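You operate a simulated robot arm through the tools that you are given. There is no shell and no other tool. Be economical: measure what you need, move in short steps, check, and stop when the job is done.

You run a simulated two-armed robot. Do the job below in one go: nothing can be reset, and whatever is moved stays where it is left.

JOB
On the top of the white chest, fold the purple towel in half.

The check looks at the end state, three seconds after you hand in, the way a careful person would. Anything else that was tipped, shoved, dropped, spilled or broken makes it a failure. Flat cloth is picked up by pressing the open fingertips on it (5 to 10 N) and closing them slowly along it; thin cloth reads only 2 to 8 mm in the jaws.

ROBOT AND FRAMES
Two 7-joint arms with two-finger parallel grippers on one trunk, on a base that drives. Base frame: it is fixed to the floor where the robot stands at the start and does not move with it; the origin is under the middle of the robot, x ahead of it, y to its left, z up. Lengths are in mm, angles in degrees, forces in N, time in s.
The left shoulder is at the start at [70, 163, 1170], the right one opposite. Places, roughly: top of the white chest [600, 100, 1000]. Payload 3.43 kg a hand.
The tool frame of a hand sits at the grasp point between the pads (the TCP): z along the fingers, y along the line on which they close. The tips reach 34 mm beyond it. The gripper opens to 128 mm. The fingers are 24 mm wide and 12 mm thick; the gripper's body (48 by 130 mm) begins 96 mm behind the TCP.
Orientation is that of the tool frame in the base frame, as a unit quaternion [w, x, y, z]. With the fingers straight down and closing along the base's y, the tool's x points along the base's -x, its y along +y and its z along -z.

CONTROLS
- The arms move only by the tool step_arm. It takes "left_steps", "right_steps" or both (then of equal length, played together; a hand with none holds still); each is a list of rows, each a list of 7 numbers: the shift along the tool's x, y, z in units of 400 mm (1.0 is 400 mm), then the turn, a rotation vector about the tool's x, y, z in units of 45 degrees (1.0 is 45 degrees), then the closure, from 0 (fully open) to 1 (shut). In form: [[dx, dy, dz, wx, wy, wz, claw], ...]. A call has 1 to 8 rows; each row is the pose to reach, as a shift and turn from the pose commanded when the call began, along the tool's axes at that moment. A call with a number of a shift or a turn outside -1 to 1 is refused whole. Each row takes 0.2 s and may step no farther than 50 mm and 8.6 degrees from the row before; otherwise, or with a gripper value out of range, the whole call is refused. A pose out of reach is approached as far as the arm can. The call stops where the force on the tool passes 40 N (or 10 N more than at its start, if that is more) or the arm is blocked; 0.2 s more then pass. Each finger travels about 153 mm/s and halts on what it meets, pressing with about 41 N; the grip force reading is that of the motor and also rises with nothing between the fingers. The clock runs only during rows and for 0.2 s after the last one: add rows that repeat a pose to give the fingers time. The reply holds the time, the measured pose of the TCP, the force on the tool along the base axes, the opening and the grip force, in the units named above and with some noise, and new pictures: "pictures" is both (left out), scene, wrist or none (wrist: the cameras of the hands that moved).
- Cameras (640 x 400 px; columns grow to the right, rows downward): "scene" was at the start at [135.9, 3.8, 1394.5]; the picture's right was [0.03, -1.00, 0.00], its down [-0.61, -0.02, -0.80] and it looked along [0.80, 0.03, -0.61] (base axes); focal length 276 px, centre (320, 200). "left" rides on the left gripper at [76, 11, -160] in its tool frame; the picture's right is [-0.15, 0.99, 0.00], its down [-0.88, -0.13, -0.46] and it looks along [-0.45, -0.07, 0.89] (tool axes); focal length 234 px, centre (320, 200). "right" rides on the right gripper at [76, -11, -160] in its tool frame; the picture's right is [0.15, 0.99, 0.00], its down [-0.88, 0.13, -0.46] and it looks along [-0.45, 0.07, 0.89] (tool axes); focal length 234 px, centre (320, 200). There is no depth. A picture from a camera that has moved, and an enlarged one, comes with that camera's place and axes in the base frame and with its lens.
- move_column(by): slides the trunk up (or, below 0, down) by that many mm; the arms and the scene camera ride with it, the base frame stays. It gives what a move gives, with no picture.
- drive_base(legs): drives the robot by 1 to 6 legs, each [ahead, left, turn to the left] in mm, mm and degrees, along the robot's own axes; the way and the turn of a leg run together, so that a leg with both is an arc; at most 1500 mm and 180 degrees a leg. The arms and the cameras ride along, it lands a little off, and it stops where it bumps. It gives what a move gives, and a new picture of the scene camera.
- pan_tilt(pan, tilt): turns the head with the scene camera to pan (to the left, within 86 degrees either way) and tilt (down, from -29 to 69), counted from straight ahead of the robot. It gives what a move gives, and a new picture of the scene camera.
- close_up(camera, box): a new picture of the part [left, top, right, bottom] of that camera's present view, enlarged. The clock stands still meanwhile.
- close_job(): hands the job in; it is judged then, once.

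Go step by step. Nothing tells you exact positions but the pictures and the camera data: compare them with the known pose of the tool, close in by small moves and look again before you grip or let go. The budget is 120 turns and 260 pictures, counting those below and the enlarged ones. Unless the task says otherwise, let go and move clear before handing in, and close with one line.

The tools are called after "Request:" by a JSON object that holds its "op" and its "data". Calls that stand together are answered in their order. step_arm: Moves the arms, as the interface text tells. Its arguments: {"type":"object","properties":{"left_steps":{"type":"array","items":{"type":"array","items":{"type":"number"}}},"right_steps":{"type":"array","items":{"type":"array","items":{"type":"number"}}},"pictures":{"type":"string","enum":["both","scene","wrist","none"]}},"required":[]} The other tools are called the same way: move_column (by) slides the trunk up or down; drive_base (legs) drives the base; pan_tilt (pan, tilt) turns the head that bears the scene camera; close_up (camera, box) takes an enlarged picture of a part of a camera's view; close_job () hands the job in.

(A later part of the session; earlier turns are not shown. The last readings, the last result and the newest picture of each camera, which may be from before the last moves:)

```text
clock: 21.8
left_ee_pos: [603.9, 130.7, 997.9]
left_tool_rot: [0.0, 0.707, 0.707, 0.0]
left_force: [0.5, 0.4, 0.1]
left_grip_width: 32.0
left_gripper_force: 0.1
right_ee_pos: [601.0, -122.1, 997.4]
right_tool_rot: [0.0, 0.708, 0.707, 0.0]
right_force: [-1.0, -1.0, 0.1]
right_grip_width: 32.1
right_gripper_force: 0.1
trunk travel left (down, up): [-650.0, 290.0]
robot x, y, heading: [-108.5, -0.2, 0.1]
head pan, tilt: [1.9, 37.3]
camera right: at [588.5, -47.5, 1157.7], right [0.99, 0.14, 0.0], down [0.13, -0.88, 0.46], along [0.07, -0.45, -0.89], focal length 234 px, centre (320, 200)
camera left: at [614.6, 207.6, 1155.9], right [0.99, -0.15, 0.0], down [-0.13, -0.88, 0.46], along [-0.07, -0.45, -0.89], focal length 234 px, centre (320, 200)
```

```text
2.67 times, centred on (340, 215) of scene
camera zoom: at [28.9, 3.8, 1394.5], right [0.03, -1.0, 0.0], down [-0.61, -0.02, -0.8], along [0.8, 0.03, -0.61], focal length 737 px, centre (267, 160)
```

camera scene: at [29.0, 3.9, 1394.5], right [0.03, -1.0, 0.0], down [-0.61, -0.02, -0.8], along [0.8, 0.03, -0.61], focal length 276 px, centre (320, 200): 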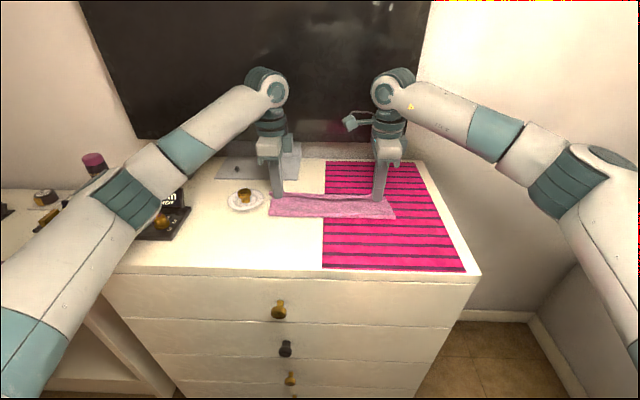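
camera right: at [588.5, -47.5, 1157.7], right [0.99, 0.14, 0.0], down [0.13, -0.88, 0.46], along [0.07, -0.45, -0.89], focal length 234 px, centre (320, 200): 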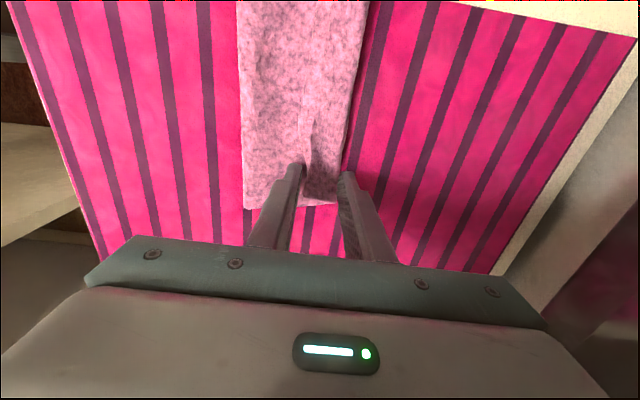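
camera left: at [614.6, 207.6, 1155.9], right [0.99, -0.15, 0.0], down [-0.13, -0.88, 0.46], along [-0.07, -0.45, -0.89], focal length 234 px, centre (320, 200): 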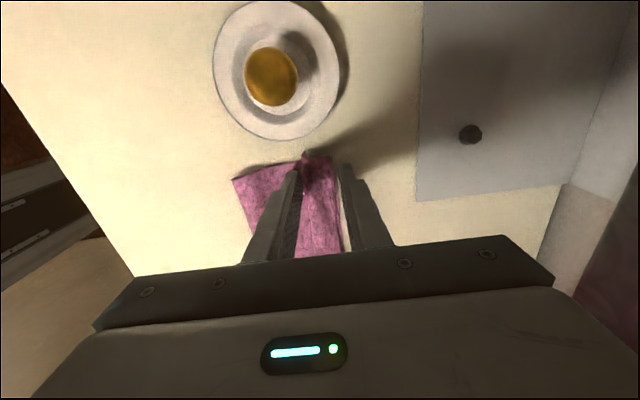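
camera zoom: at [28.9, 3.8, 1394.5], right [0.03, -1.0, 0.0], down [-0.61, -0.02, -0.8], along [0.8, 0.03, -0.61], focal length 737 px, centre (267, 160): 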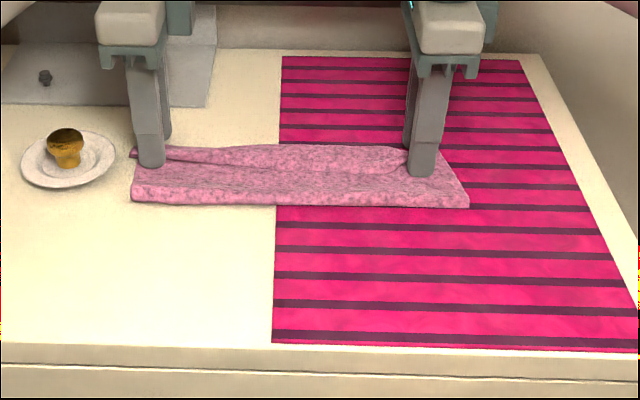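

Released cleanly. I'll raise both hands straight up to see the state of the fold.

Request:
{"op": "step_arm", "data": {"left_steps": [[0, 0, -0.06, 0, 0, 0, 0.75], [0, 0, -0.14, 0, 0, 0, 0.75], [0, -0.05, -0.24, 0, 0, 0, 0.75], [0, -0.15, -0.3, 0, 0, 0, 0.75]], "right_steps": [[0, 0, -0.06, 0, 0, 0, 0.75], [0, 0, -0.14, 0, 0, 0, 0.75], [0, -0.05, -0.24, 0, 0, 0, 0.75], [0, -0.15, -0.3, 0, 0, 0, 0.75]]}}

Request:
{"op": "close_up", "data": {"camera": "scene", "box": [220, 150, 460, 280]}}

```text
clock: 22.8
left_ee_pos: [540.1, 129.2, 1122.6]
left_tool_rot: [0.0, 0.706, 0.708, 0.001]
left_force: [0.0, 0.9, 0.1]
left_grip_width: 31.9
left_gripper_force: 0.1
right_ee_pos: [538.3, -122.5, 1120.1]
right_tool_rot: [0.0, 0.708, 0.707, 0.001]
right_force: [-0.5, 0.9, -0.6]
right_grip_width: 31.8
right_gripper_force: 0.0
trunk travel left (down, up): [-650.0, 290.0]
robot x, y, heading: [-106.2, 2.9, 0.0]
head pan, tilt: [1.9, 37.3]
camera scene: at [25.5, 3.8, 1394.9], right [0.03, -1.0, 0.0], down [-0.6, -0.02, -0.8], along [0.8, 0.03, -0.6], focal length 276 px, centre (320, 200)
camera right: at [526.4, -47.6, 1280.0], right [0.99, 0.14, 0.0], down [0.13, -0.88, 0.46], along [0.07, -0.45, -0.89], focal length 234 px, centre (320, 200)
camera left: at [549.4, 206.2, 1280.4], right [0.99, -0.15, 0.0], down [-0.13, -0.88, 0.46], along [-0.06, -0.45, -0.89], focal length 234 px, centre (320, 200)
```

scene: 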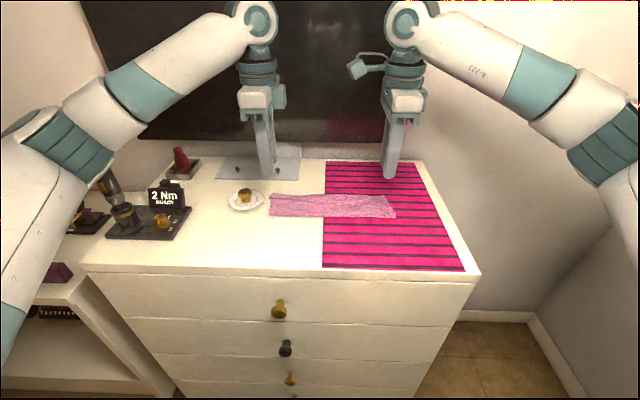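
right: 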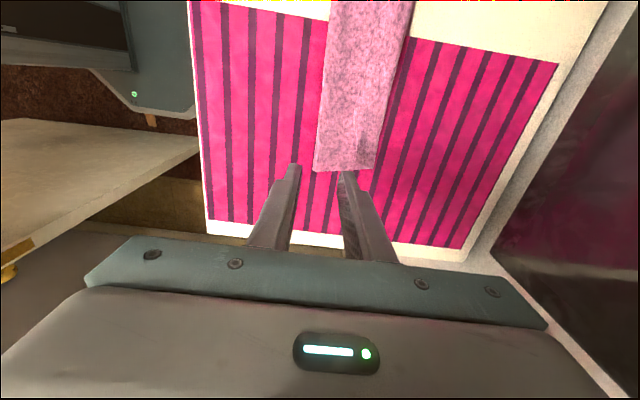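
left: 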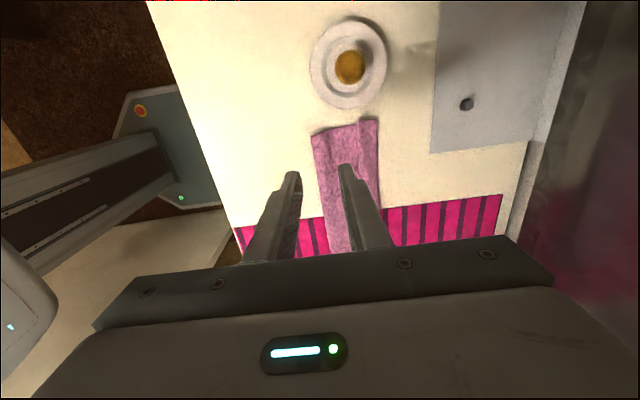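

```text
2.67 times, centred on (340, 215) of scene
camera zoom: at [25.5, 3.8, 1394.9], right [0.03, -1.0, 0.0], down [-0.6, -0.02, -0.8], along [0.8, 0.03, -0.6], focal length 737 px, centre (267, 160)
```

zoom: 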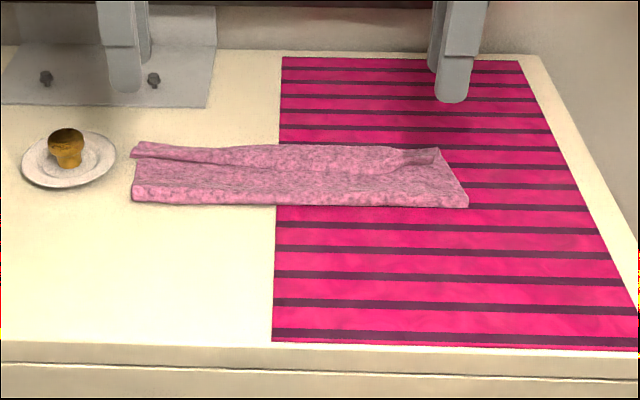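

The fold is made, but a ridge remains near the far edge. I'll take close-ups to see whether the top edge is curled back.

Request:
{"op": "close_up", "data": {"camera": "scene", "box": [260, 180, 340, 230]}}

Request:
{"op": "close_up", "data": {"camera": "scene", "box": [330, 180, 410, 230]}}

Request:
{"op": "close_up", "data": {"camera": "left", "box": [290, 100, 410, 175]}}

Request:
{"op": "close_up", "data": {"camera": "right", "box": [280, 0, 440, 180]}}

```text
8.00 times, centred on (300, 205) of scene
camera zoom: at [25.5, 3.8, 1394.9], right [0.03, -1.0, 0.0], down [-0.6, -0.02, -0.8], along [0.8, 0.03, -0.6], focal length 2210 px, centre (480, 160)
```

zoom: 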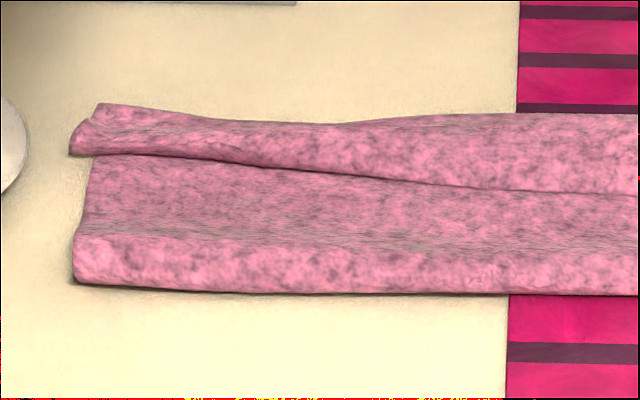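

```text
8.00 times, centred on (370, 205) of scene
camera zoom: at [25.5, 3.8, 1394.9], right [0.03, -1.0, 0.0], down [-0.6, -0.02, -0.8], along [0.8, 0.03, -0.6], focal length 2210 px, centre (-80, 160)
```

zoom: 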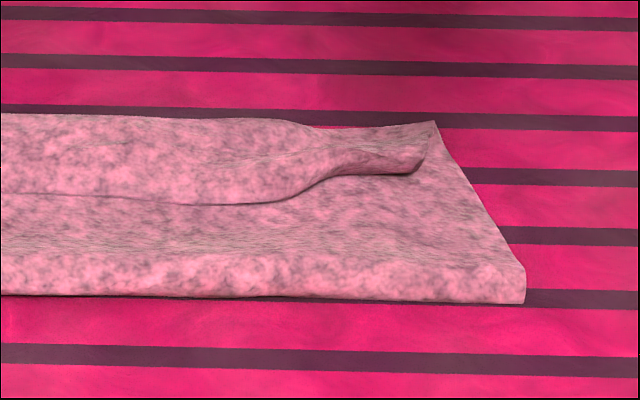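

```text
5.33 times, centred on (350, 138) of left
camera zoom: at [549.4, 206.2, 1280.4], right [0.99, -0.15, 0.0], down [-0.13, -0.88, 0.46], along [-0.06, -0.45, -0.89], focal length 1249 px, centre (160, 533)
```

zoom: 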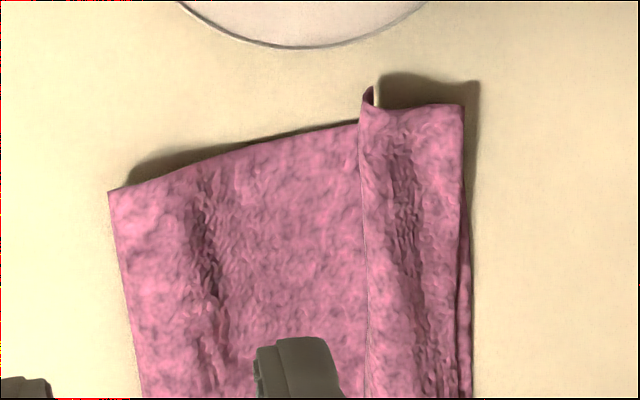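

```text
2.22 times, centred on (360, 90) of right
camera zoom: at [526.4, -47.6, 1280.0], right [0.99, 0.14, 0.0], down [0.13, -0.88, 0.46], along [0.07, -0.45, -0.89], focal length 520 px, centre (231, 444)
```

zoom: 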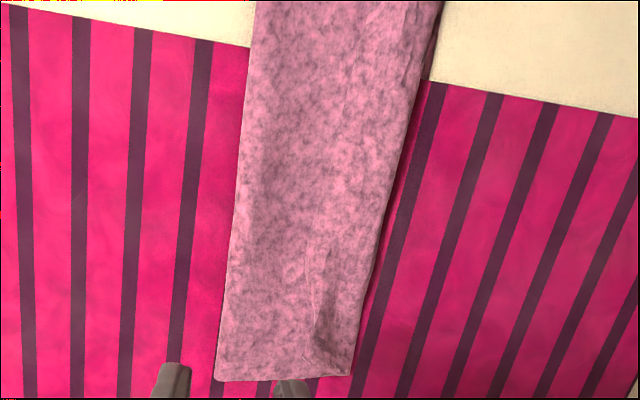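

The top layer has a Z-shaped pleat and the crease sits too far back, around x=532 instead of 505. I'll re-grip the top flap only, peel it back towards me to roll the crease nearer, and lay it down again lower.

Request:
{"op": "step_arm", "data": {"left_steps": [[0, 0.08, 0, 0, 0, 0, 0.75], [0, 0.155, 0.06, 0, 0, 0, 0.75], [0, 0.155, 0.14, 0, 0, 0, 0.75], [0, 0.155, 0.22, 0, 0, 0, 0.75], [0, 0.155, 0.27, 0, 0, 0, 0.75]], "right_steps": [[0, 0.08, 0, 0, 0, 0, 0.75], [0, 0.155, 0.06, 0, 0, 0, 0.75], [0, 0.155, 0.14, 0, 0, 0, 0.75], [0, 0.155, 0.22, 0, 0, 0, 0.75], [0, 0.155, 0.265, 0, 0, 0, 0.75]], "pictures": "wrist"}}

```text
clock: 24.0
left_ee_pos: [605.9, 131.9, 1011.0]
left_tool_rot: [-0.001, 0.706, 0.708, -0.001]
left_force: [-0.2, -1.3, 0.1]
left_grip_width: 31.9
left_gripper_force: 0.1
right_ee_pos: [601.8, -120.5, 1012.2]
right_tool_rot: [0.0, 0.708, 0.706, 0.0]
right_force: [0.5, -0.5, -0.1]
right_grip_width: 31.8
right_gripper_force: 0.0
trunk travel left (down, up): [-650.0, 290.0]
robot x, y, heading: [-106.7, 1.9, 0.1]
head pan, tilt: [1.9, 37.3]
camera right: at [590.8, -47.2, 1170.7], right [0.99, 0.14, 0.0], down [0.13, -0.88, 0.46], along [0.06, -0.45, -0.89], focal length 234 px, centre (320, 200)
camera left: at [616.6, 208.1, 1168.3], right [0.99, -0.15, 0.0], down [-0.13, -0.88, 0.46], along [-0.07, -0.45, -0.89], focal length 234 px, centre (320, 200)
```

right: 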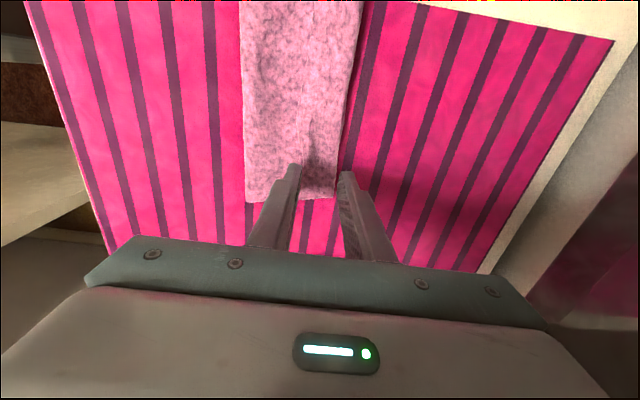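
left: 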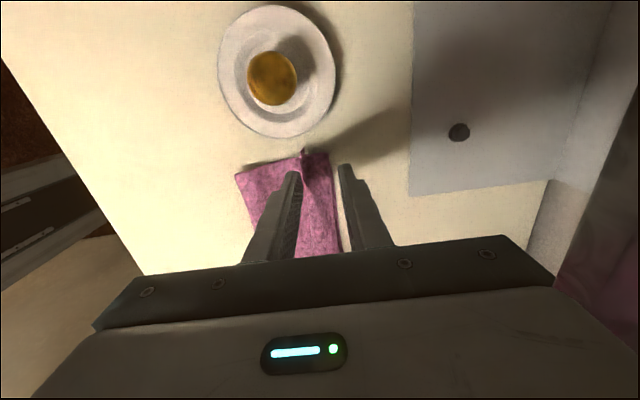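

Request:
{"op": "step_arm", "data": {"left_steps": [[0, -0.008, 0.014, 0, 0, 0, 0.75], [0, -0.008, 0.0275, 0, 0, 0, 0.75], [0, -0.008, 0.0275, 0, 0, 0, 0.81], [0, -0.008, 0.0275, 0, 0, 0, 0.87], [0, -0.008, 0.0275, 0, 0, 0, 0.93], [0, -0.008, 0.0275, 0, 0, 0, 1.0], [0, -0.008, 0.0275, 0, 0, 0, 1.0]], "right_steps": [[0, -0.005, 0.016, 0, 0, 0, 0.75], [0, -0.005, 0.033, 0, 0, 0, 0.75], [0, -0.005, 0.033, 0, 0, 0, 0.81], [0, -0.005, 0.033, 0, 0, 0, 0.87], [0, -0.005, 0.033, 0, 0, 0, 0.93], [0, -0.005, 0.033, 0, 0, 0, 1.0], [0, -0.005, 0.033, 0, 0, 0, 1.0]], "pictures": "wrist"}}

Request:
{"op": "close_up", "data": {"camera": "scene", "box": [250, 170, 420, 250]}}

```text
clock: 25.6
left_ee_pos: [604.2, 131.0, 1000.0]
left_tool_rot: [-0.001, 0.707, 0.707, 0.0]
left_force: [1.2, 0.0, 3.4]
left_grip_width: 6.2
left_gripper_force: 40.7
right_ee_pos: [598.3, -121.5, 999.1]
right_tool_rot: [-0.001, 0.708, 0.707, 0.001]
right_force: [-0.2, 0.0, 1.2]
right_grip_width: 2.3
right_gripper_force: 37.1
trunk travel left (down, up): [-650.0, 290.0]
robot x, y, heading: [-103.5, 0.9, 0.1]
head pan, tilt: [1.9, 37.3]
camera right: at [587.2, -47.8, 1159.2], right [0.99, 0.14, 0.0], down [0.13, -0.88, 0.46], along [0.07, -0.45, -0.89], focal length 234 px, centre (320, 200)
camera left: at [613.5, 208.5, 1157.7], right [0.99, -0.15, 0.0], down [-0.13, -0.88, 0.46], along [-0.07, -0.45, -0.89], focal length 234 px, centre (320, 200)
```

right: 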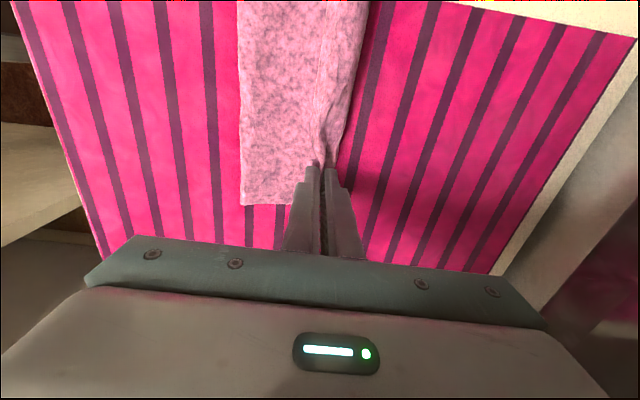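
left: 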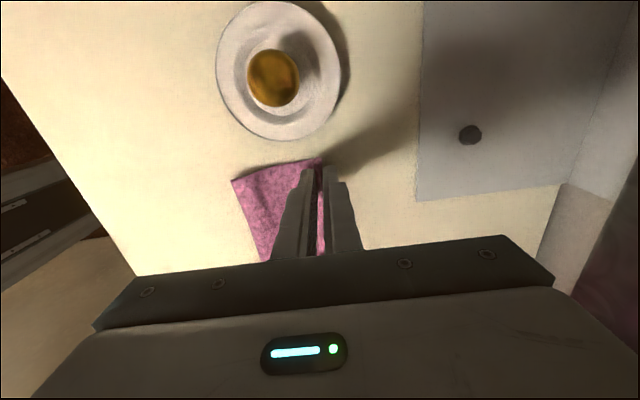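

```text
3.76 times, centred on (335, 210) of scene
camera zoom: at [28.4, 3.8, 1394.6], right [0.03, -1.0, 0.0], down [-0.6, -0.02, -0.8], along [0.8, 0.03, -0.61], focal length 1040 px, centre (264, 162)
```

zoom: 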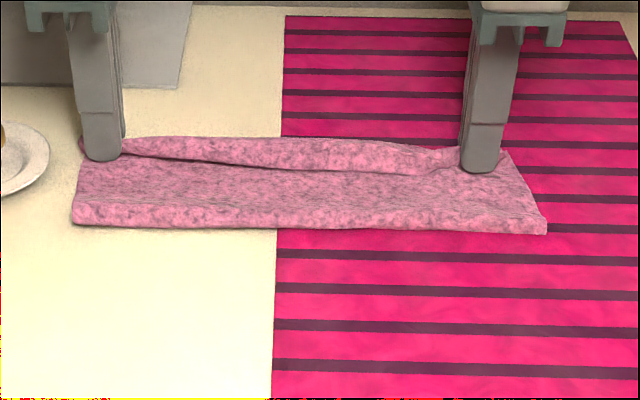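

Request:
{"op": "step_arm", "data": {"left_steps": [[0, -0.01, -0.03, 0, 0, 0, 1], [0, -0.03, -0.07, 0, 0, 0, 1], [0, -0.06, -0.1, 0, 0, 0, 1], [0, -0.1, -0.11, 0, 0, 0, 1]], "right_steps": [[0, -0.01, -0.03, 0, 0, 0, 1], [0, -0.03, -0.07, 0, 0, 0, 1], [0, -0.06, -0.1, 0, 0, 0, 1], [0, -0.1, -0.11, 0, 0, 0, 1]], "pictures": "wrist"}}

Request:
{"op": "close_up", "data": {"camera": "scene", "box": [250, 170, 420, 250]}}

```text
clock: 26.6
left_ee_pos: [561.1, 131.4, 1044.6]
left_tool_rot: [0.0, 0.706, 0.708, -0.001]
left_force: [-0.4, 1.0, -0.2]
left_grip_width: 5.9
left_gripper_force: 40.0
right_ee_pos: [558.2, -121.5, 1043.3]
right_tool_rot: [0.0, 0.707, 0.707, 0.0]
right_force: [-0.4, 0.4, -0.4]
right_grip_width: 2.3
right_gripper_force: 37.4
trunk travel left (down, up): [-650.0, 290.0]
robot x, y, heading: [-105.7, 1.2, -0.1]
head pan, tilt: [1.9, 37.3]
camera right: at [546.3, -47.3, 1203.1], right [0.99, 0.15, 0.0], down [0.13, -0.88, 0.46], along [0.07, -0.45, -0.89], focal length 234 px, centre (320, 200)
camera left: at [572.6, 207.9, 1202.2], right [0.99, -0.15, 0.0], down [-0.13, -0.88, 0.46], along [-0.07, -0.45, -0.89], focal length 234 px, centre (320, 200)
```

right: 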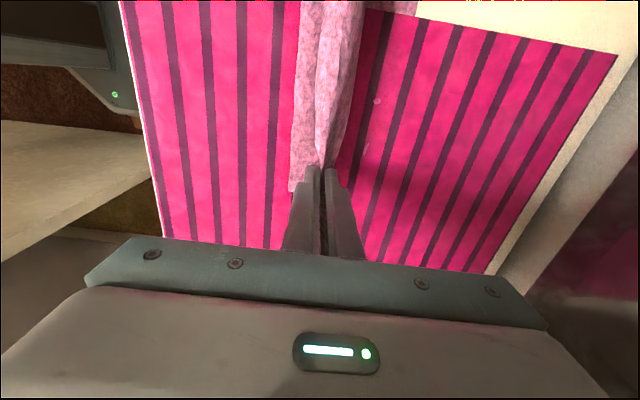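
left: 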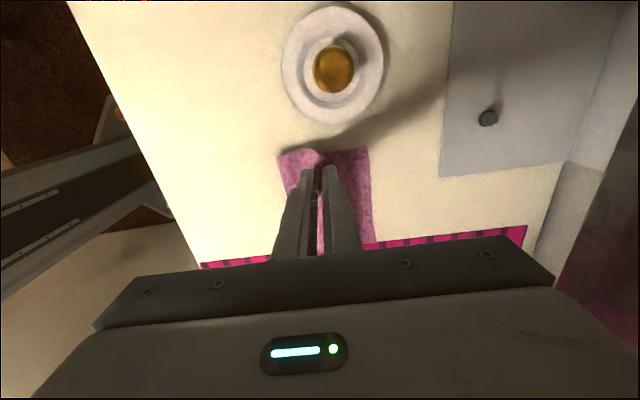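

```text
3.76 times, centred on (335, 210) of scene
camera zoom: at [27.9, 3.9, 1394.6], right [0.03, -1.0, 0.0], down [-0.6, -0.02, -0.8], along [0.8, 0.03, -0.6], focal length 1040 px, centre (264, 162)
```

zoom: 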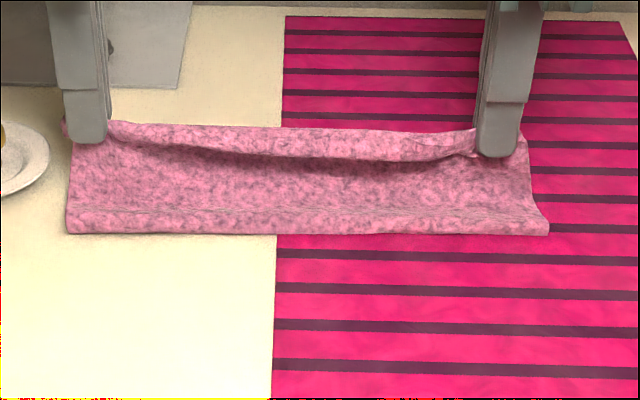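

Only the top layer is held and the bottom lies flat with its far edge at 612. I'll peel back to x≈480 and look.

Request:
{"op": "step_arm", "data": {"left_steps": [[0, -0.05, 0, 0, 0, 0, 1], [0, -0.1, 0.0, 0, 0, 0, 1], [0, -0.15, 0.01, 0, 0, 0, 1], [0, -0.2, 0.02, 0, 0, 0, 1], [0, -0.23, 0.03, 0, 0, 0, 1], [0, -0.23, 0.03, 0, 0, 0, 1]], "right_steps": [[0, -0.05, 0, 0, 0, 0, 1], [0, -0.1, 0.0, 0, 0, 0, 1], [0, -0.15, 0.01, 0, 0, 0, 1], [0, -0.2, 0.02, 0, 0, 0, 1], [0, -0.23, 0.03, 0, 0, 0, 1], [0, -0.23, 0.03, 0, 0, 0, 1]], "pictures": "wrist"}}

Request:
{"op": "close_up", "data": {"camera": "scene", "box": [250, 170, 420, 250]}}

```text
clock: 28.0
left_ee_pos: [471.7, 130.7, 1032.1]
left_tool_rot: [0.0, 0.707, 0.707, 0.001]
left_force: [0.7, -0.5, -1.1]
left_grip_width: 6.0
left_gripper_force: 40.6
right_ee_pos: [467.4, -122.0, 1031.5]
right_tool_rot: [0.0, 0.708, 0.707, 0.0]
right_force: [0.0, 0.6, -0.4]
right_grip_width: 2.6
right_gripper_force: 37.2
trunk travel left (down, up): [-650.0, 290.0]
robot x, y, heading: [-108.2, -0.6, 0.0]
head pan, tilt: [1.9, 37.3]
camera right: at [455.6, -47.5, 1190.7], right [0.99, 0.14, 0.0], down [0.13, -0.88, 0.46], along [0.07, -0.45, -0.89], focal length 234 px, centre (320, 200)
camera left: at [481.8, 207.8, 1190.0], right [0.99, -0.15, 0.0], down [-0.13, -0.88, 0.46], along [-0.07, -0.45, -0.89], focal length 234 px, centre (320, 200)
```

right: 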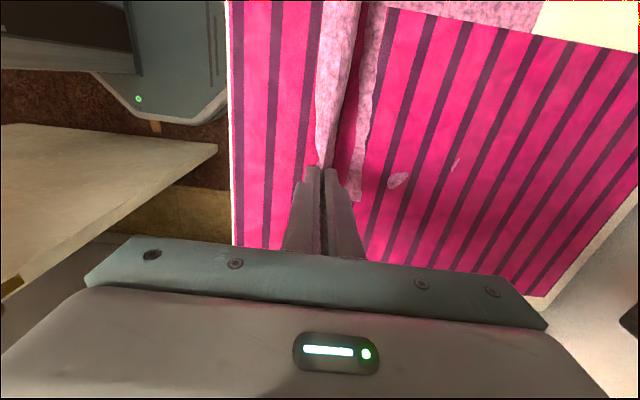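
left: 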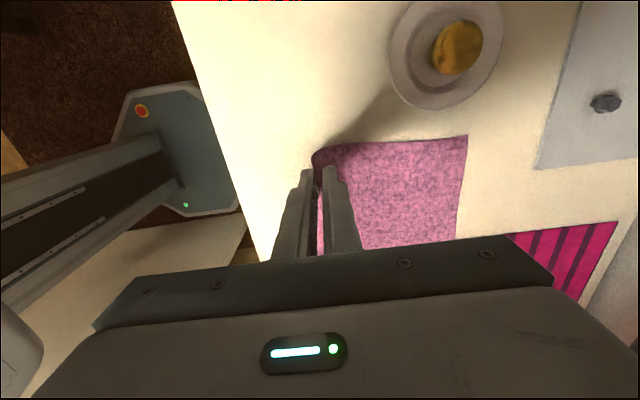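

```text
3.76 times, centred on (335, 210) of scene
camera zoom: at [28.9, 3.8, 1394.5], right [0.03, -1.0, 0.0], down [-0.61, -0.02, -0.8], along [0.8, 0.03, -0.61], focal length 1040 px, centre (264, 162)
```

zoom: 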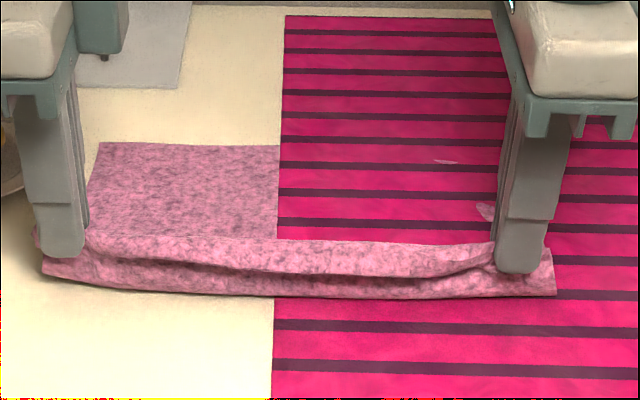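

Peeling works. I'll unfold it completely, release, and smooth out the pleats so I can regrip just the edge.

Request:
{"op": "step_arm", "data": {"left_steps": [[0, -0.04, 0.01, 0, 0, 0, 1], [0, -0.08, 0.03, 0, 0, 0, 1], [0, -0.11, 0.05, 0, 0, 0, 1], [0, -0.13, 0.07, 0, 0, 0, 1], [0, -0.15, 0.082, 0, 0, 0, 1], [0, -0.15, 0.082, 0, 0, 0, 1]], "right_steps": [[0, -0.04, 0.01, 0, 0, 0, 1], [0, -0.08, 0.03, 0, 0, 0, 1], [0, -0.11, 0.05, 0, 0, 0, 1], [0, -0.13, 0.07, 0, 0, 0, 1], [0, -0.145, 0.082, 0, 0, 0, 1], [0, -0.145, 0.082, 0, 0, 0, 1]], "pictures": "wrist"}}

Request:
{"op": "close_up", "data": {"camera": "scene", "box": [240, 170, 440, 280]}}

```text
clock: 29.4
left_ee_pos: [409.7, 130.4, 998.9]
left_tool_rot: [0.001, 0.706, 0.708, 0.0]
left_force: [0.6, -0.9, 5.8]
left_grip_width: 3.2
left_gripper_force: 37.7
right_ee_pos: [407.6, -121.0, 997.1]
right_tool_rot: [0.0, 0.708, 0.706, 0.0]
right_force: [0.6, 0.3, 0.0]
right_grip_width: 2.6
right_gripper_force: 37.3
trunk travel left (down, up): [-650.0, 290.0]
robot x, y, heading: [-104.5, -2.0, 0.2]
head pan, tilt: [1.9, 37.3]
camera right: at [397.3, -46.8, 1157.8], right [0.99, 0.15, 0.0], down [0.13, -0.88, 0.46], along [0.07, -0.45, -0.89], focal length 234 px, centre (320, 200)
camera left: at [420.8, 207.6, 1156.3], right [0.99, -0.15, 0.0], down [-0.13, -0.88, 0.46], along [-0.07, -0.45, -0.89], focal length 234 px, centre (320, 200)
```

right: 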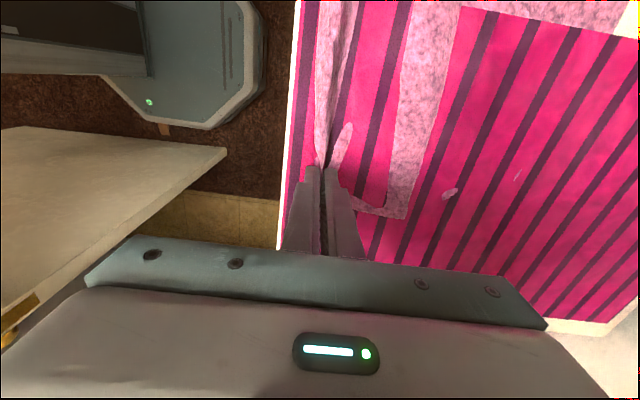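
left: 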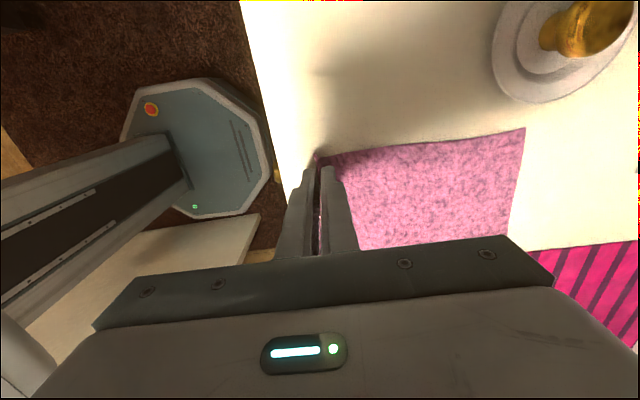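

```text
3.20 times, centred on (340, 225) of scene
camera zoom: at [28.5, 3.7, 1394.7], right [0.03, -1.0, 0.0], down [-0.6, -0.02, -0.8], along [0.8, 0.03, -0.61], focal length 884 px, centre (256, 120)
```

zoom: 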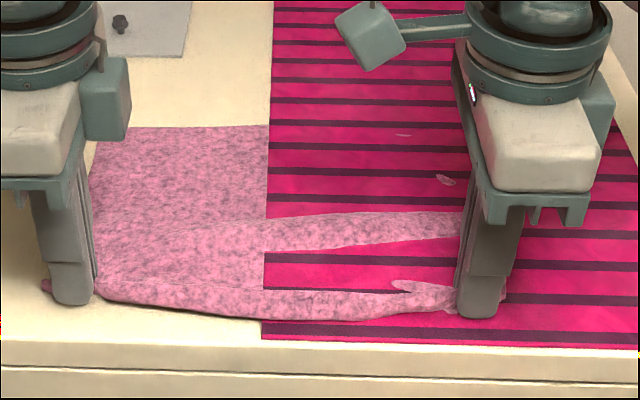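

Request:
{"op": "step_arm", "data": {"left_steps": [[0, 0, 0, 0, 0, 0, 0.95], [0, 0, 0, 0, 0, 0, 0.9], [0, 0, 0, 0, 0, 0, 0.85], [0, 0, 0, 0, 0, 0, 0.8], [0, 0, -0.05, 0, 0, 0, 0.8], [0, 0, -0.15, 0, 0, 0, 0.8], [0, 0, -0.25, 0, 0, 0, 0.8]], "right_steps": [[0, 0, 0, 0, 0, 0, 0.95], [0, 0, 0, 0, 0, 0, 0.9], [0, 0, 0, 0, 0, 0, 0.85], [0, 0, 0, 0, 0, 0, 0.8], [0, 0, -0.05, 0, 0, 0, 0.8], [0, 0, -0.15, 0, 0, 0, 0.8], [0, 0, -0.25, 0, 0, 0, 0.8]], "pictures": "wrist"}}

Request:
{"op": "close_up", "data": {"camera": "scene", "box": [240, 170, 440, 280]}}

```text
clock: 31.0
left_ee_pos: [410.2, 129.9, 1100.0]
left_tool_rot: [0.0, 0.707, 0.707, 0.0]
left_force: [-0.7, -0.9, 0.7]
left_grip_width: 25.4
left_gripper_force: 0.0
right_ee_pos: [407.2, -119.4, 1098.0]
right_tool_rot: [0.0, 0.708, 0.707, 0.0]
right_force: [-0.7, -0.8, -0.8]
right_grip_width: 25.5
right_gripper_force: 0.0
trunk travel left (down, up): [-650.0, 290.0]
robot x, y, heading: [-108.4, -1.8, 0.2]
head pan, tilt: [1.9, 37.3]
camera right: at [396.1, -44.6, 1258.2], right [0.99, 0.14, 0.0], down [0.13, -0.88, 0.46], along [0.07, -0.45, -0.89], focal length 234 px, centre (320, 200)
camera left: at [419.9, 206.7, 1257.5], right [0.99, -0.15, 0.0], down [-0.13, -0.88, 0.46], along [-0.07, -0.45, -0.89], focal length 234 px, centre (320, 200)
```

right: 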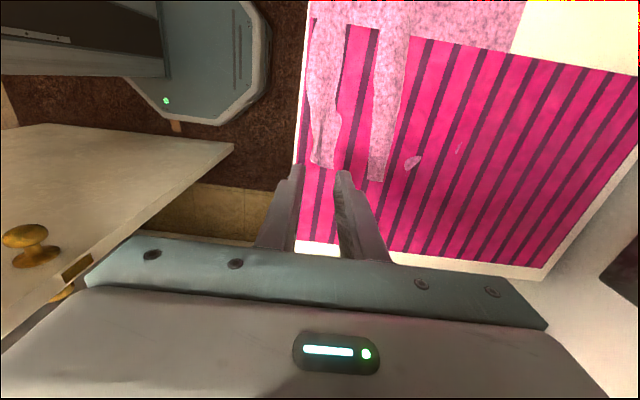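
left: 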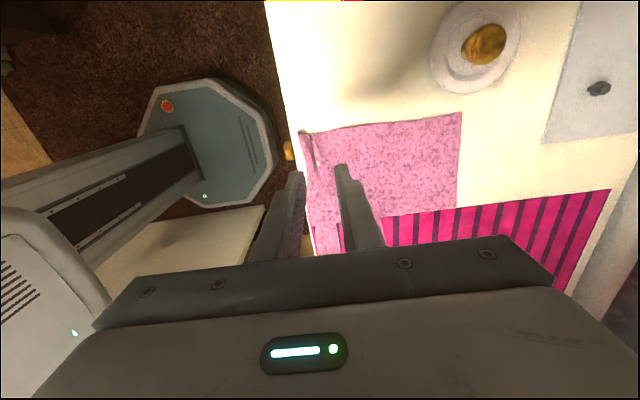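

```text
3.20 times, centred on (340, 225) of scene
camera zoom: at [27.4, 3.9, 1394.5], right [0.03, -1.0, 0.0], down [-0.6, -0.02, -0.8], along [0.8, 0.03, -0.6], focal length 884 px, centre (256, 120)
```

zoom: 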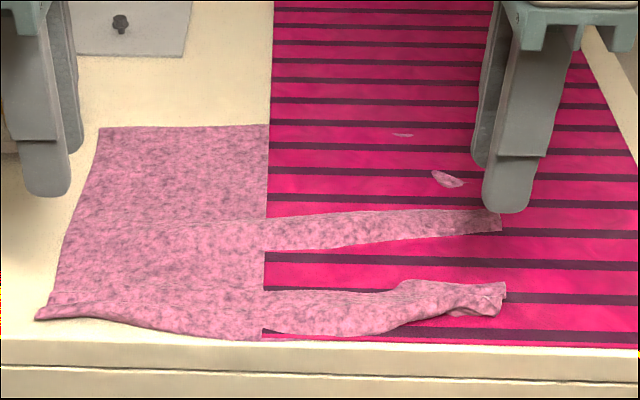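

Request:
{"op": "close_up", "data": {"camera": "scene", "box": [245, 240, 345, 290]}}

Request:
{"op": "close_up", "data": {"camera": "scene", "box": [320, 225, 420, 285]}}

Request:
{"op": "close_up", "data": {"camera": "left", "box": [280, 100, 400, 175]}}

Request:
{"op": "close_up", "data": {"camera": "right", "box": [280, 0, 480, 190]}}

```text
6.40 times, centred on (295, 265) of scene
camera zoom: at [27.4, 3.9, 1394.5], right [0.03, -1.0, 0.0], down [-0.6, -0.02, -0.8], along [0.8, 0.03, -0.6], focal length 1768 px, centre (480, -216)
```

zoom: 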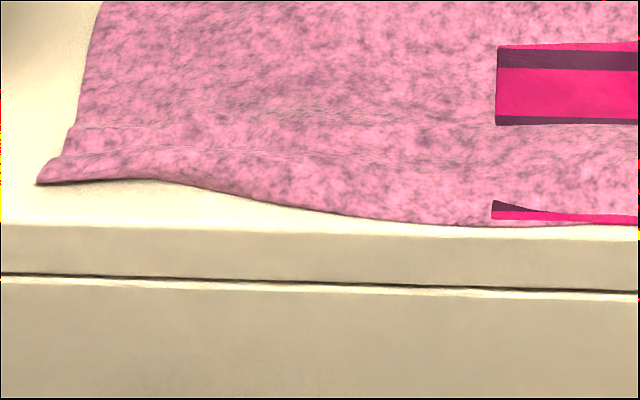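

```text
6.40 times, centred on (370, 255) of scene
camera zoom: at [27.4, 3.9, 1394.5], right [0.03, -1.0, 0.0], down [-0.6, -0.02, -0.8], along [0.8, 0.03, -0.6], focal length 1768 px, centre (0, -152)
```

zoom: 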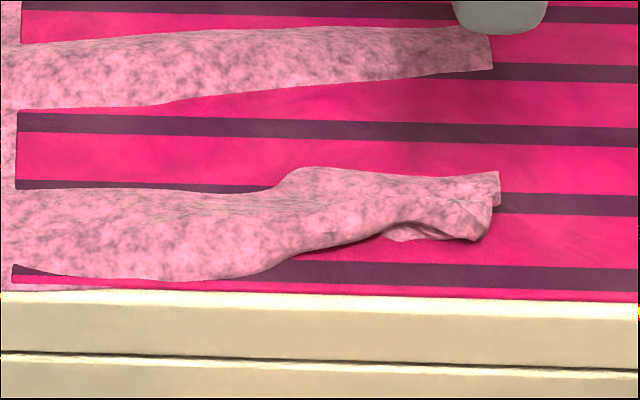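

```text
5.33 times, centred on (340, 138) of left
camera zoom: at [419.9, 206.7, 1257.5], right [0.99, -0.15, 0.0], down [-0.13, -0.88, 0.46], along [-0.07, -0.45, -0.89], focal length 1249 px, centre (213, 533)
```

zoom: 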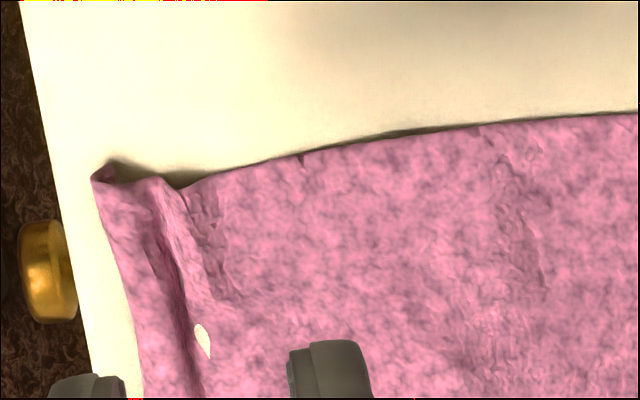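

```text
2.11 times, centred on (380, 95) of right
camera zoom: at [396.1, -44.6, 1258.2], right [0.99, 0.14, 0.0], down [0.13, -0.88, 0.46], along [0.07, -0.45, -0.89], focal length 493 px, centre (194, 421)
```

zoom: 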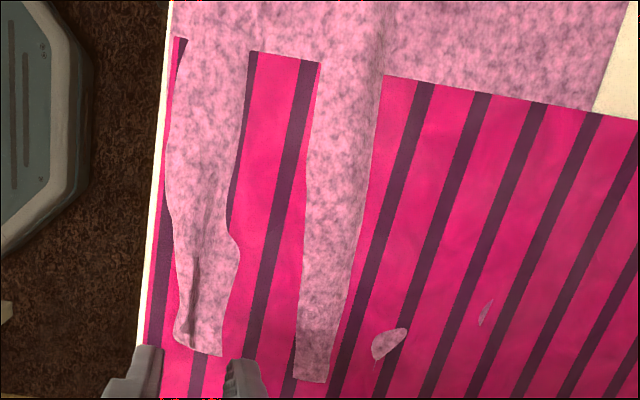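

The towel is nearly flat again with its near edge at x≈388–398. I'll regrip just the edge with a narrow pinch.

Request:
{"op": "step_arm", "data": {"left_steps": [[0, -0.01, 0.08, 0, 0, 0, 0.86], [0, -0.02, 0.16, 0, 0, 0, 0.86], [0, -0.02, 0.22, 0, 0, 0, 0.86], [0, -0.02, 0.25, 0, 0, 0, 0.86], [0, -0.02, 0.262, 0, 0, 0, 0.86]], "right_steps": [[0, 0, 0.08, 0, 0, 0, 0.82], [0, 0, 0.16, 0, 0, 0, 0.82], [0, 0, 0.22, 0, 0, 0, 0.82], [0, 0, 0.245, 0, 0, 0, 0.82], [0, 0, 0.254, 0, 0, 0, 0.82]], "pictures": "wrist"}}

```text
clock: 32.2
left_ee_pos: [402.3, 130.5, 997.2]
left_tool_rot: [0.001, 0.706, 0.708, 0.0]
left_force: [1.0, 0.6, 9.9]
left_grip_width: 17.6
left_gripper_force: 0.0
right_ee_pos: [408.1, -121.2, 996.0]
right_tool_rot: [0.0, 0.708, 0.706, 0.0]
right_force: [0.1, -0.5, -0.4]
right_grip_width: 23.1
right_gripper_force: 0.1
trunk travel left (down, up): [-650.0, 290.0]
robot x, y, heading: [-106.4, 0.6, 0.0]
head pan, tilt: [1.9, 37.3]
camera right: at [396.8, -46.4, 1156.6], right [0.99, 0.15, 0.0], down [0.13, -0.88, 0.46], along [0.07, -0.45, -0.89], focal length 234 px, centre (320, 200)
camera left: at [413.1, 207.0, 1153.8], right [0.99, -0.15, 0.0], down [-0.13, -0.88, 0.46], along [-0.06, -0.45, -0.89], focal length 234 px, centre (320, 200)
```

right: 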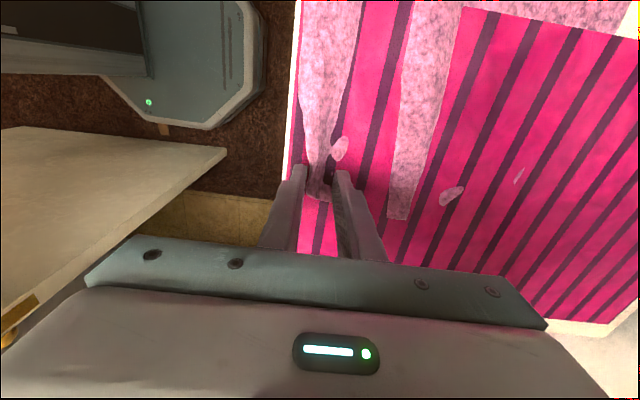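
left: 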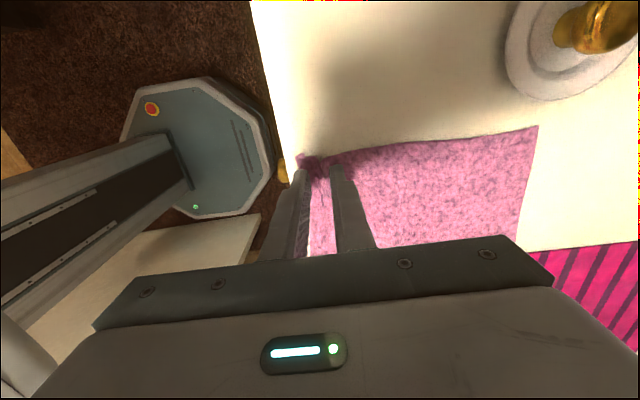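

Request:
{"op": "step_arm", "data": {"left_steps": [[0, 0, 0, 0, 0, 0, 0.88], [0, 0, 0, 0, 0, 0, 0.9], [0, 0, 0, 0, 0, 0, 0.93], [0, 0, 0, 0, 0, 0, 0.96], [0, 0, 0, 0, 0, 0, 1.0], [0, 0, 0, 0, 0, 0, 1.0]], "right_steps": [[0, 0, 0.003, 0, 0, 0, 0.85], [0, 0, 0.003, 0, 0, 0, 0.88], [0, 0, 0.003, 0, 0, 0, 0.92], [0, 0, 0.003, 0, 0, 0, 0.96], [0, 0, 0.003, 0, 0, 0, 1.0], [0, 0, 0.003, 0, 0, 0, 1.0]], "pictures": "none"}}

Request:
{"op": "step_arm", "data": {"left_steps": [[0, 0.02, -0.05, 0, 0, 0, 1], [0, 0.05, -0.09, 0, 0, 0, 1], [0, 0.09, -0.12, 0, 0, 0, 1], [0, 0.13, -0.14, 0, 0, 0, 1]], "right_steps": [[0, 0.02, -0.05, 0, 0, 0, 1], [0, 0.05, -0.09, 0, 0, 0, 1], [0, 0.09, -0.12, 0, 0, 0, 1], [0, 0.13, -0.14, 0, 0, 0, 1]], "pictures": "wrist"}}

Request:
{"op": "close_up", "data": {"camera": "scene", "box": [240, 170, 440, 280]}}

```text
clock: 33.6
left_ee_pos: [403.0, 128.9, 997.0]
left_tool_rot: [0.001, 0.707, 0.707, 0.001]
left_force: [5.4, 0.6, 24.4]
left_grip_width: 2.1
left_gripper_force: 36.8
right_ee_pos: [408.1, -122.2, 996.2]
right_tool_rot: [0.0, 0.708, 0.707, 0.001]
right_force: [-0.3, -0.2, 1.2]
right_grip_width: 2.7
right_gripper_force: 37.4
trunk travel left (down, up): [-650.0, 290.0]
robot x, y, heading: [-106.6, -0.6, -0.0]
head pan, tilt: [1.9, 37.3]
```

```text
clock: 34.6
left_ee_pos: [455.5, 130.9, 1050.5]
left_tool_rot: [0.0, 0.706, 0.708, 0.0]
left_force: [0.3, 0.0, 0.0]
left_grip_width: 1.6
left_gripper_force: 36.7
right_ee_pos: [460.3, -122.8, 1050.9]
right_tool_rot: [0.0, 0.708, 0.707, 0.0]
right_force: [-0.9, -0.3, -0.9]
right_grip_width: 2.6
right_gripper_force: 37.4
trunk travel left (down, up): [-650.0, 290.0]
robot x, y, heading: [-110.6, -0.1, 0.2]
head pan, tilt: [1.9, 37.3]
camera right: at [449.2, -47.2, 1212.0], right [0.99, 0.14, 0.0], down [0.13, -0.88, 0.46], along [0.07, -0.45, -0.89], focal length 234 px, centre (320, 200)
camera left: at [465.6, 207.5, 1208.1], right [0.99, -0.15, 0.0], down [-0.13, -0.88, 0.46], along [-0.07, -0.45, -0.89], focal length 234 px, centre (320, 200)
```

right: 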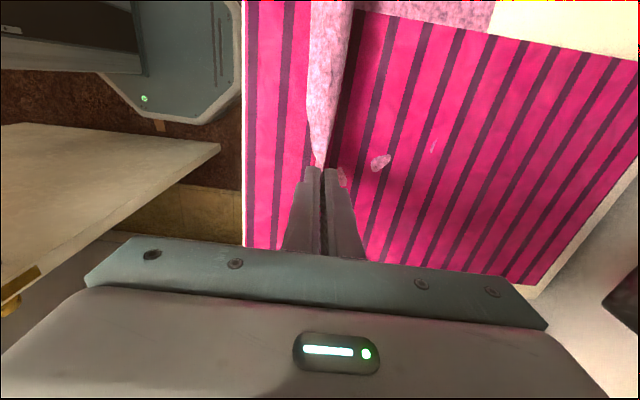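
left: 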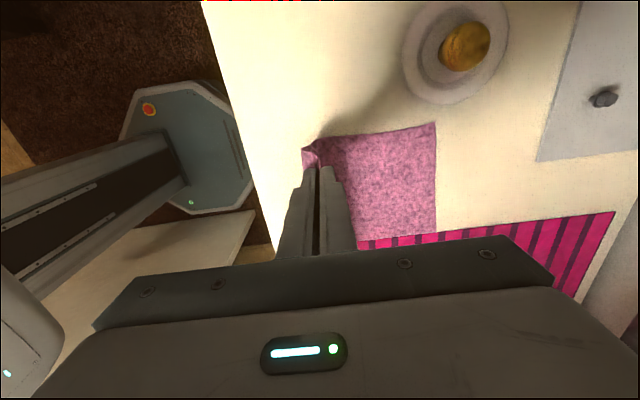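

```text
3.20 times, centred on (340, 225) of scene
camera zoom: at [29.1, 3.9, 1394.5], right [0.03, -1.0, 0.0], down [-0.61, -0.02, -0.8], along [0.8, 0.03, -0.61], focal length 884 px, centre (256, 120)
```

zoom: 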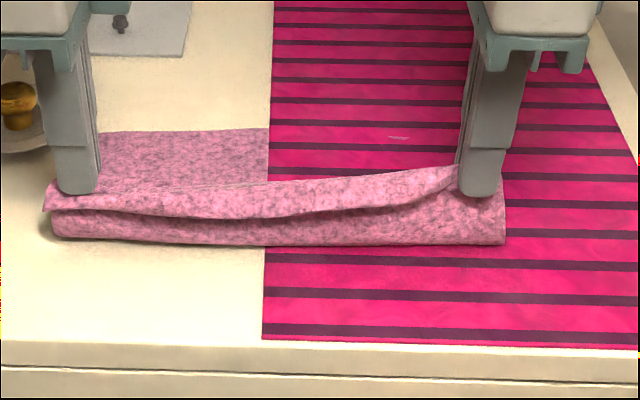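

The grip is small this time. The far edge now sits at x≈580, so I'll carry the near edge over in a low arc to x≈565 without pulling the crease.

Request:
{"op": "step_arm", "data": {"left_steps": [[0, 0.06, -0.005, 0, 0, 0, 1], [0, 0.11, 0, 0, 0, 0, 1], [0, 0.15, 0.006, 0, 0, 0, 1], [0, 0.186, 0.02, 0, 0, 0, 1], [0, 0.22, 0.045, 0, 0, 0, 1], [0, 0.249, 0.07, 0, 0, 0, 1], [0, 0.268, 0.1, 0, 0, 0, 1], [0, 0.274, 0.12, 0, 0, 0, 1]], "right_steps": [[0, 0.05, -0.005, 0, 0, 0, 1], [0, 0.1, 0, 0, 0, 0, 1], [0, 0.14, 0.006, 0, 0, 0, 1], [0, 0.175, 0.02, 0, 0, 0, 1], [0, 0.208, 0.045, 0, 0, 0, 1], [0, 0.237, 0.07, 0, 0, 0, 1], [0, 0.256, 0.1, 0, 0, 0, 1], [0, 0.262, 0.12, 0, 0, 0, 1]], "pictures": "wrist"}}

Request:
{"op": "close_up", "data": {"camera": "scene", "box": [240, 170, 440, 280]}}

```text
clock: 36.4
left_ee_pos: [564.7, 130.5, 1001.6]
left_tool_rot: [0.0, 0.707, 0.707, 0.0]
left_force: [-0.5, -0.8, 0.4]
left_grip_width: 1.5
left_gripper_force: 36.5
right_ee_pos: [567.3, -121.4, 1003.2]
right_tool_rot: [0.0, 0.708, 0.707, 0.0]
right_force: [0.2, 1.0, 0.7]
right_grip_width: 2.7
right_gripper_force: 37.2
trunk travel left (down, up): [-650.0, 290.0]
robot x, y, heading: [-108.4, 1.3, 0.1]
head pan, tilt: [1.9, 37.3]
camera right: at [555.5, -47.9, 1164.0], right [0.99, 0.14, 0.0], down [0.13, -0.88, 0.46], along [0.07, -0.45, -0.89], focal length 234 px, centre (320, 200)
camera left: at [576.0, 207.5, 1159.4], right [0.99, -0.15, 0.0], down [-0.13, -0.88, 0.46], along [-0.07, -0.45, -0.89], focal length 234 px, centre (320, 200)
```

right: 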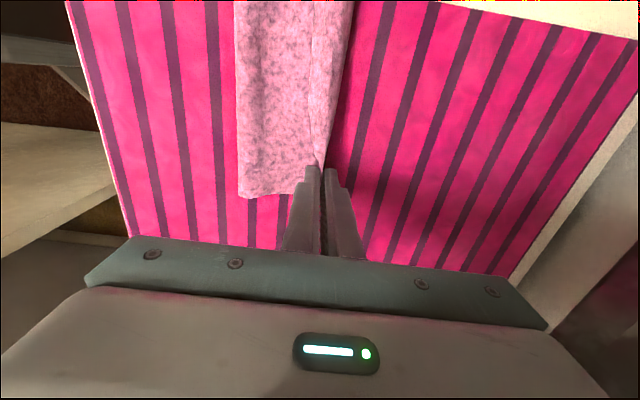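
left: 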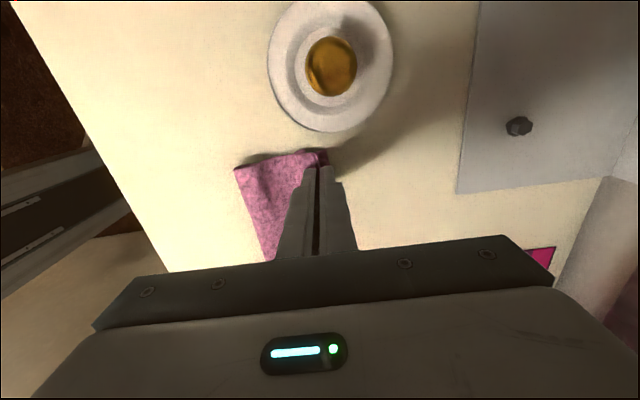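

```text
3.20 times, centred on (340, 225) of scene
camera zoom: at [28.8, 3.9, 1394.6], right [0.03, -1.0, 0.0], down [-0.61, -0.02, -0.8], along [0.8, 0.03, -0.61], focal length 884 px, centre (256, 120)
```

zoom: 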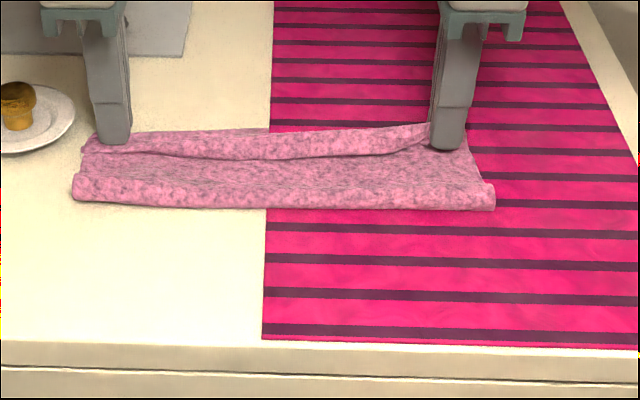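

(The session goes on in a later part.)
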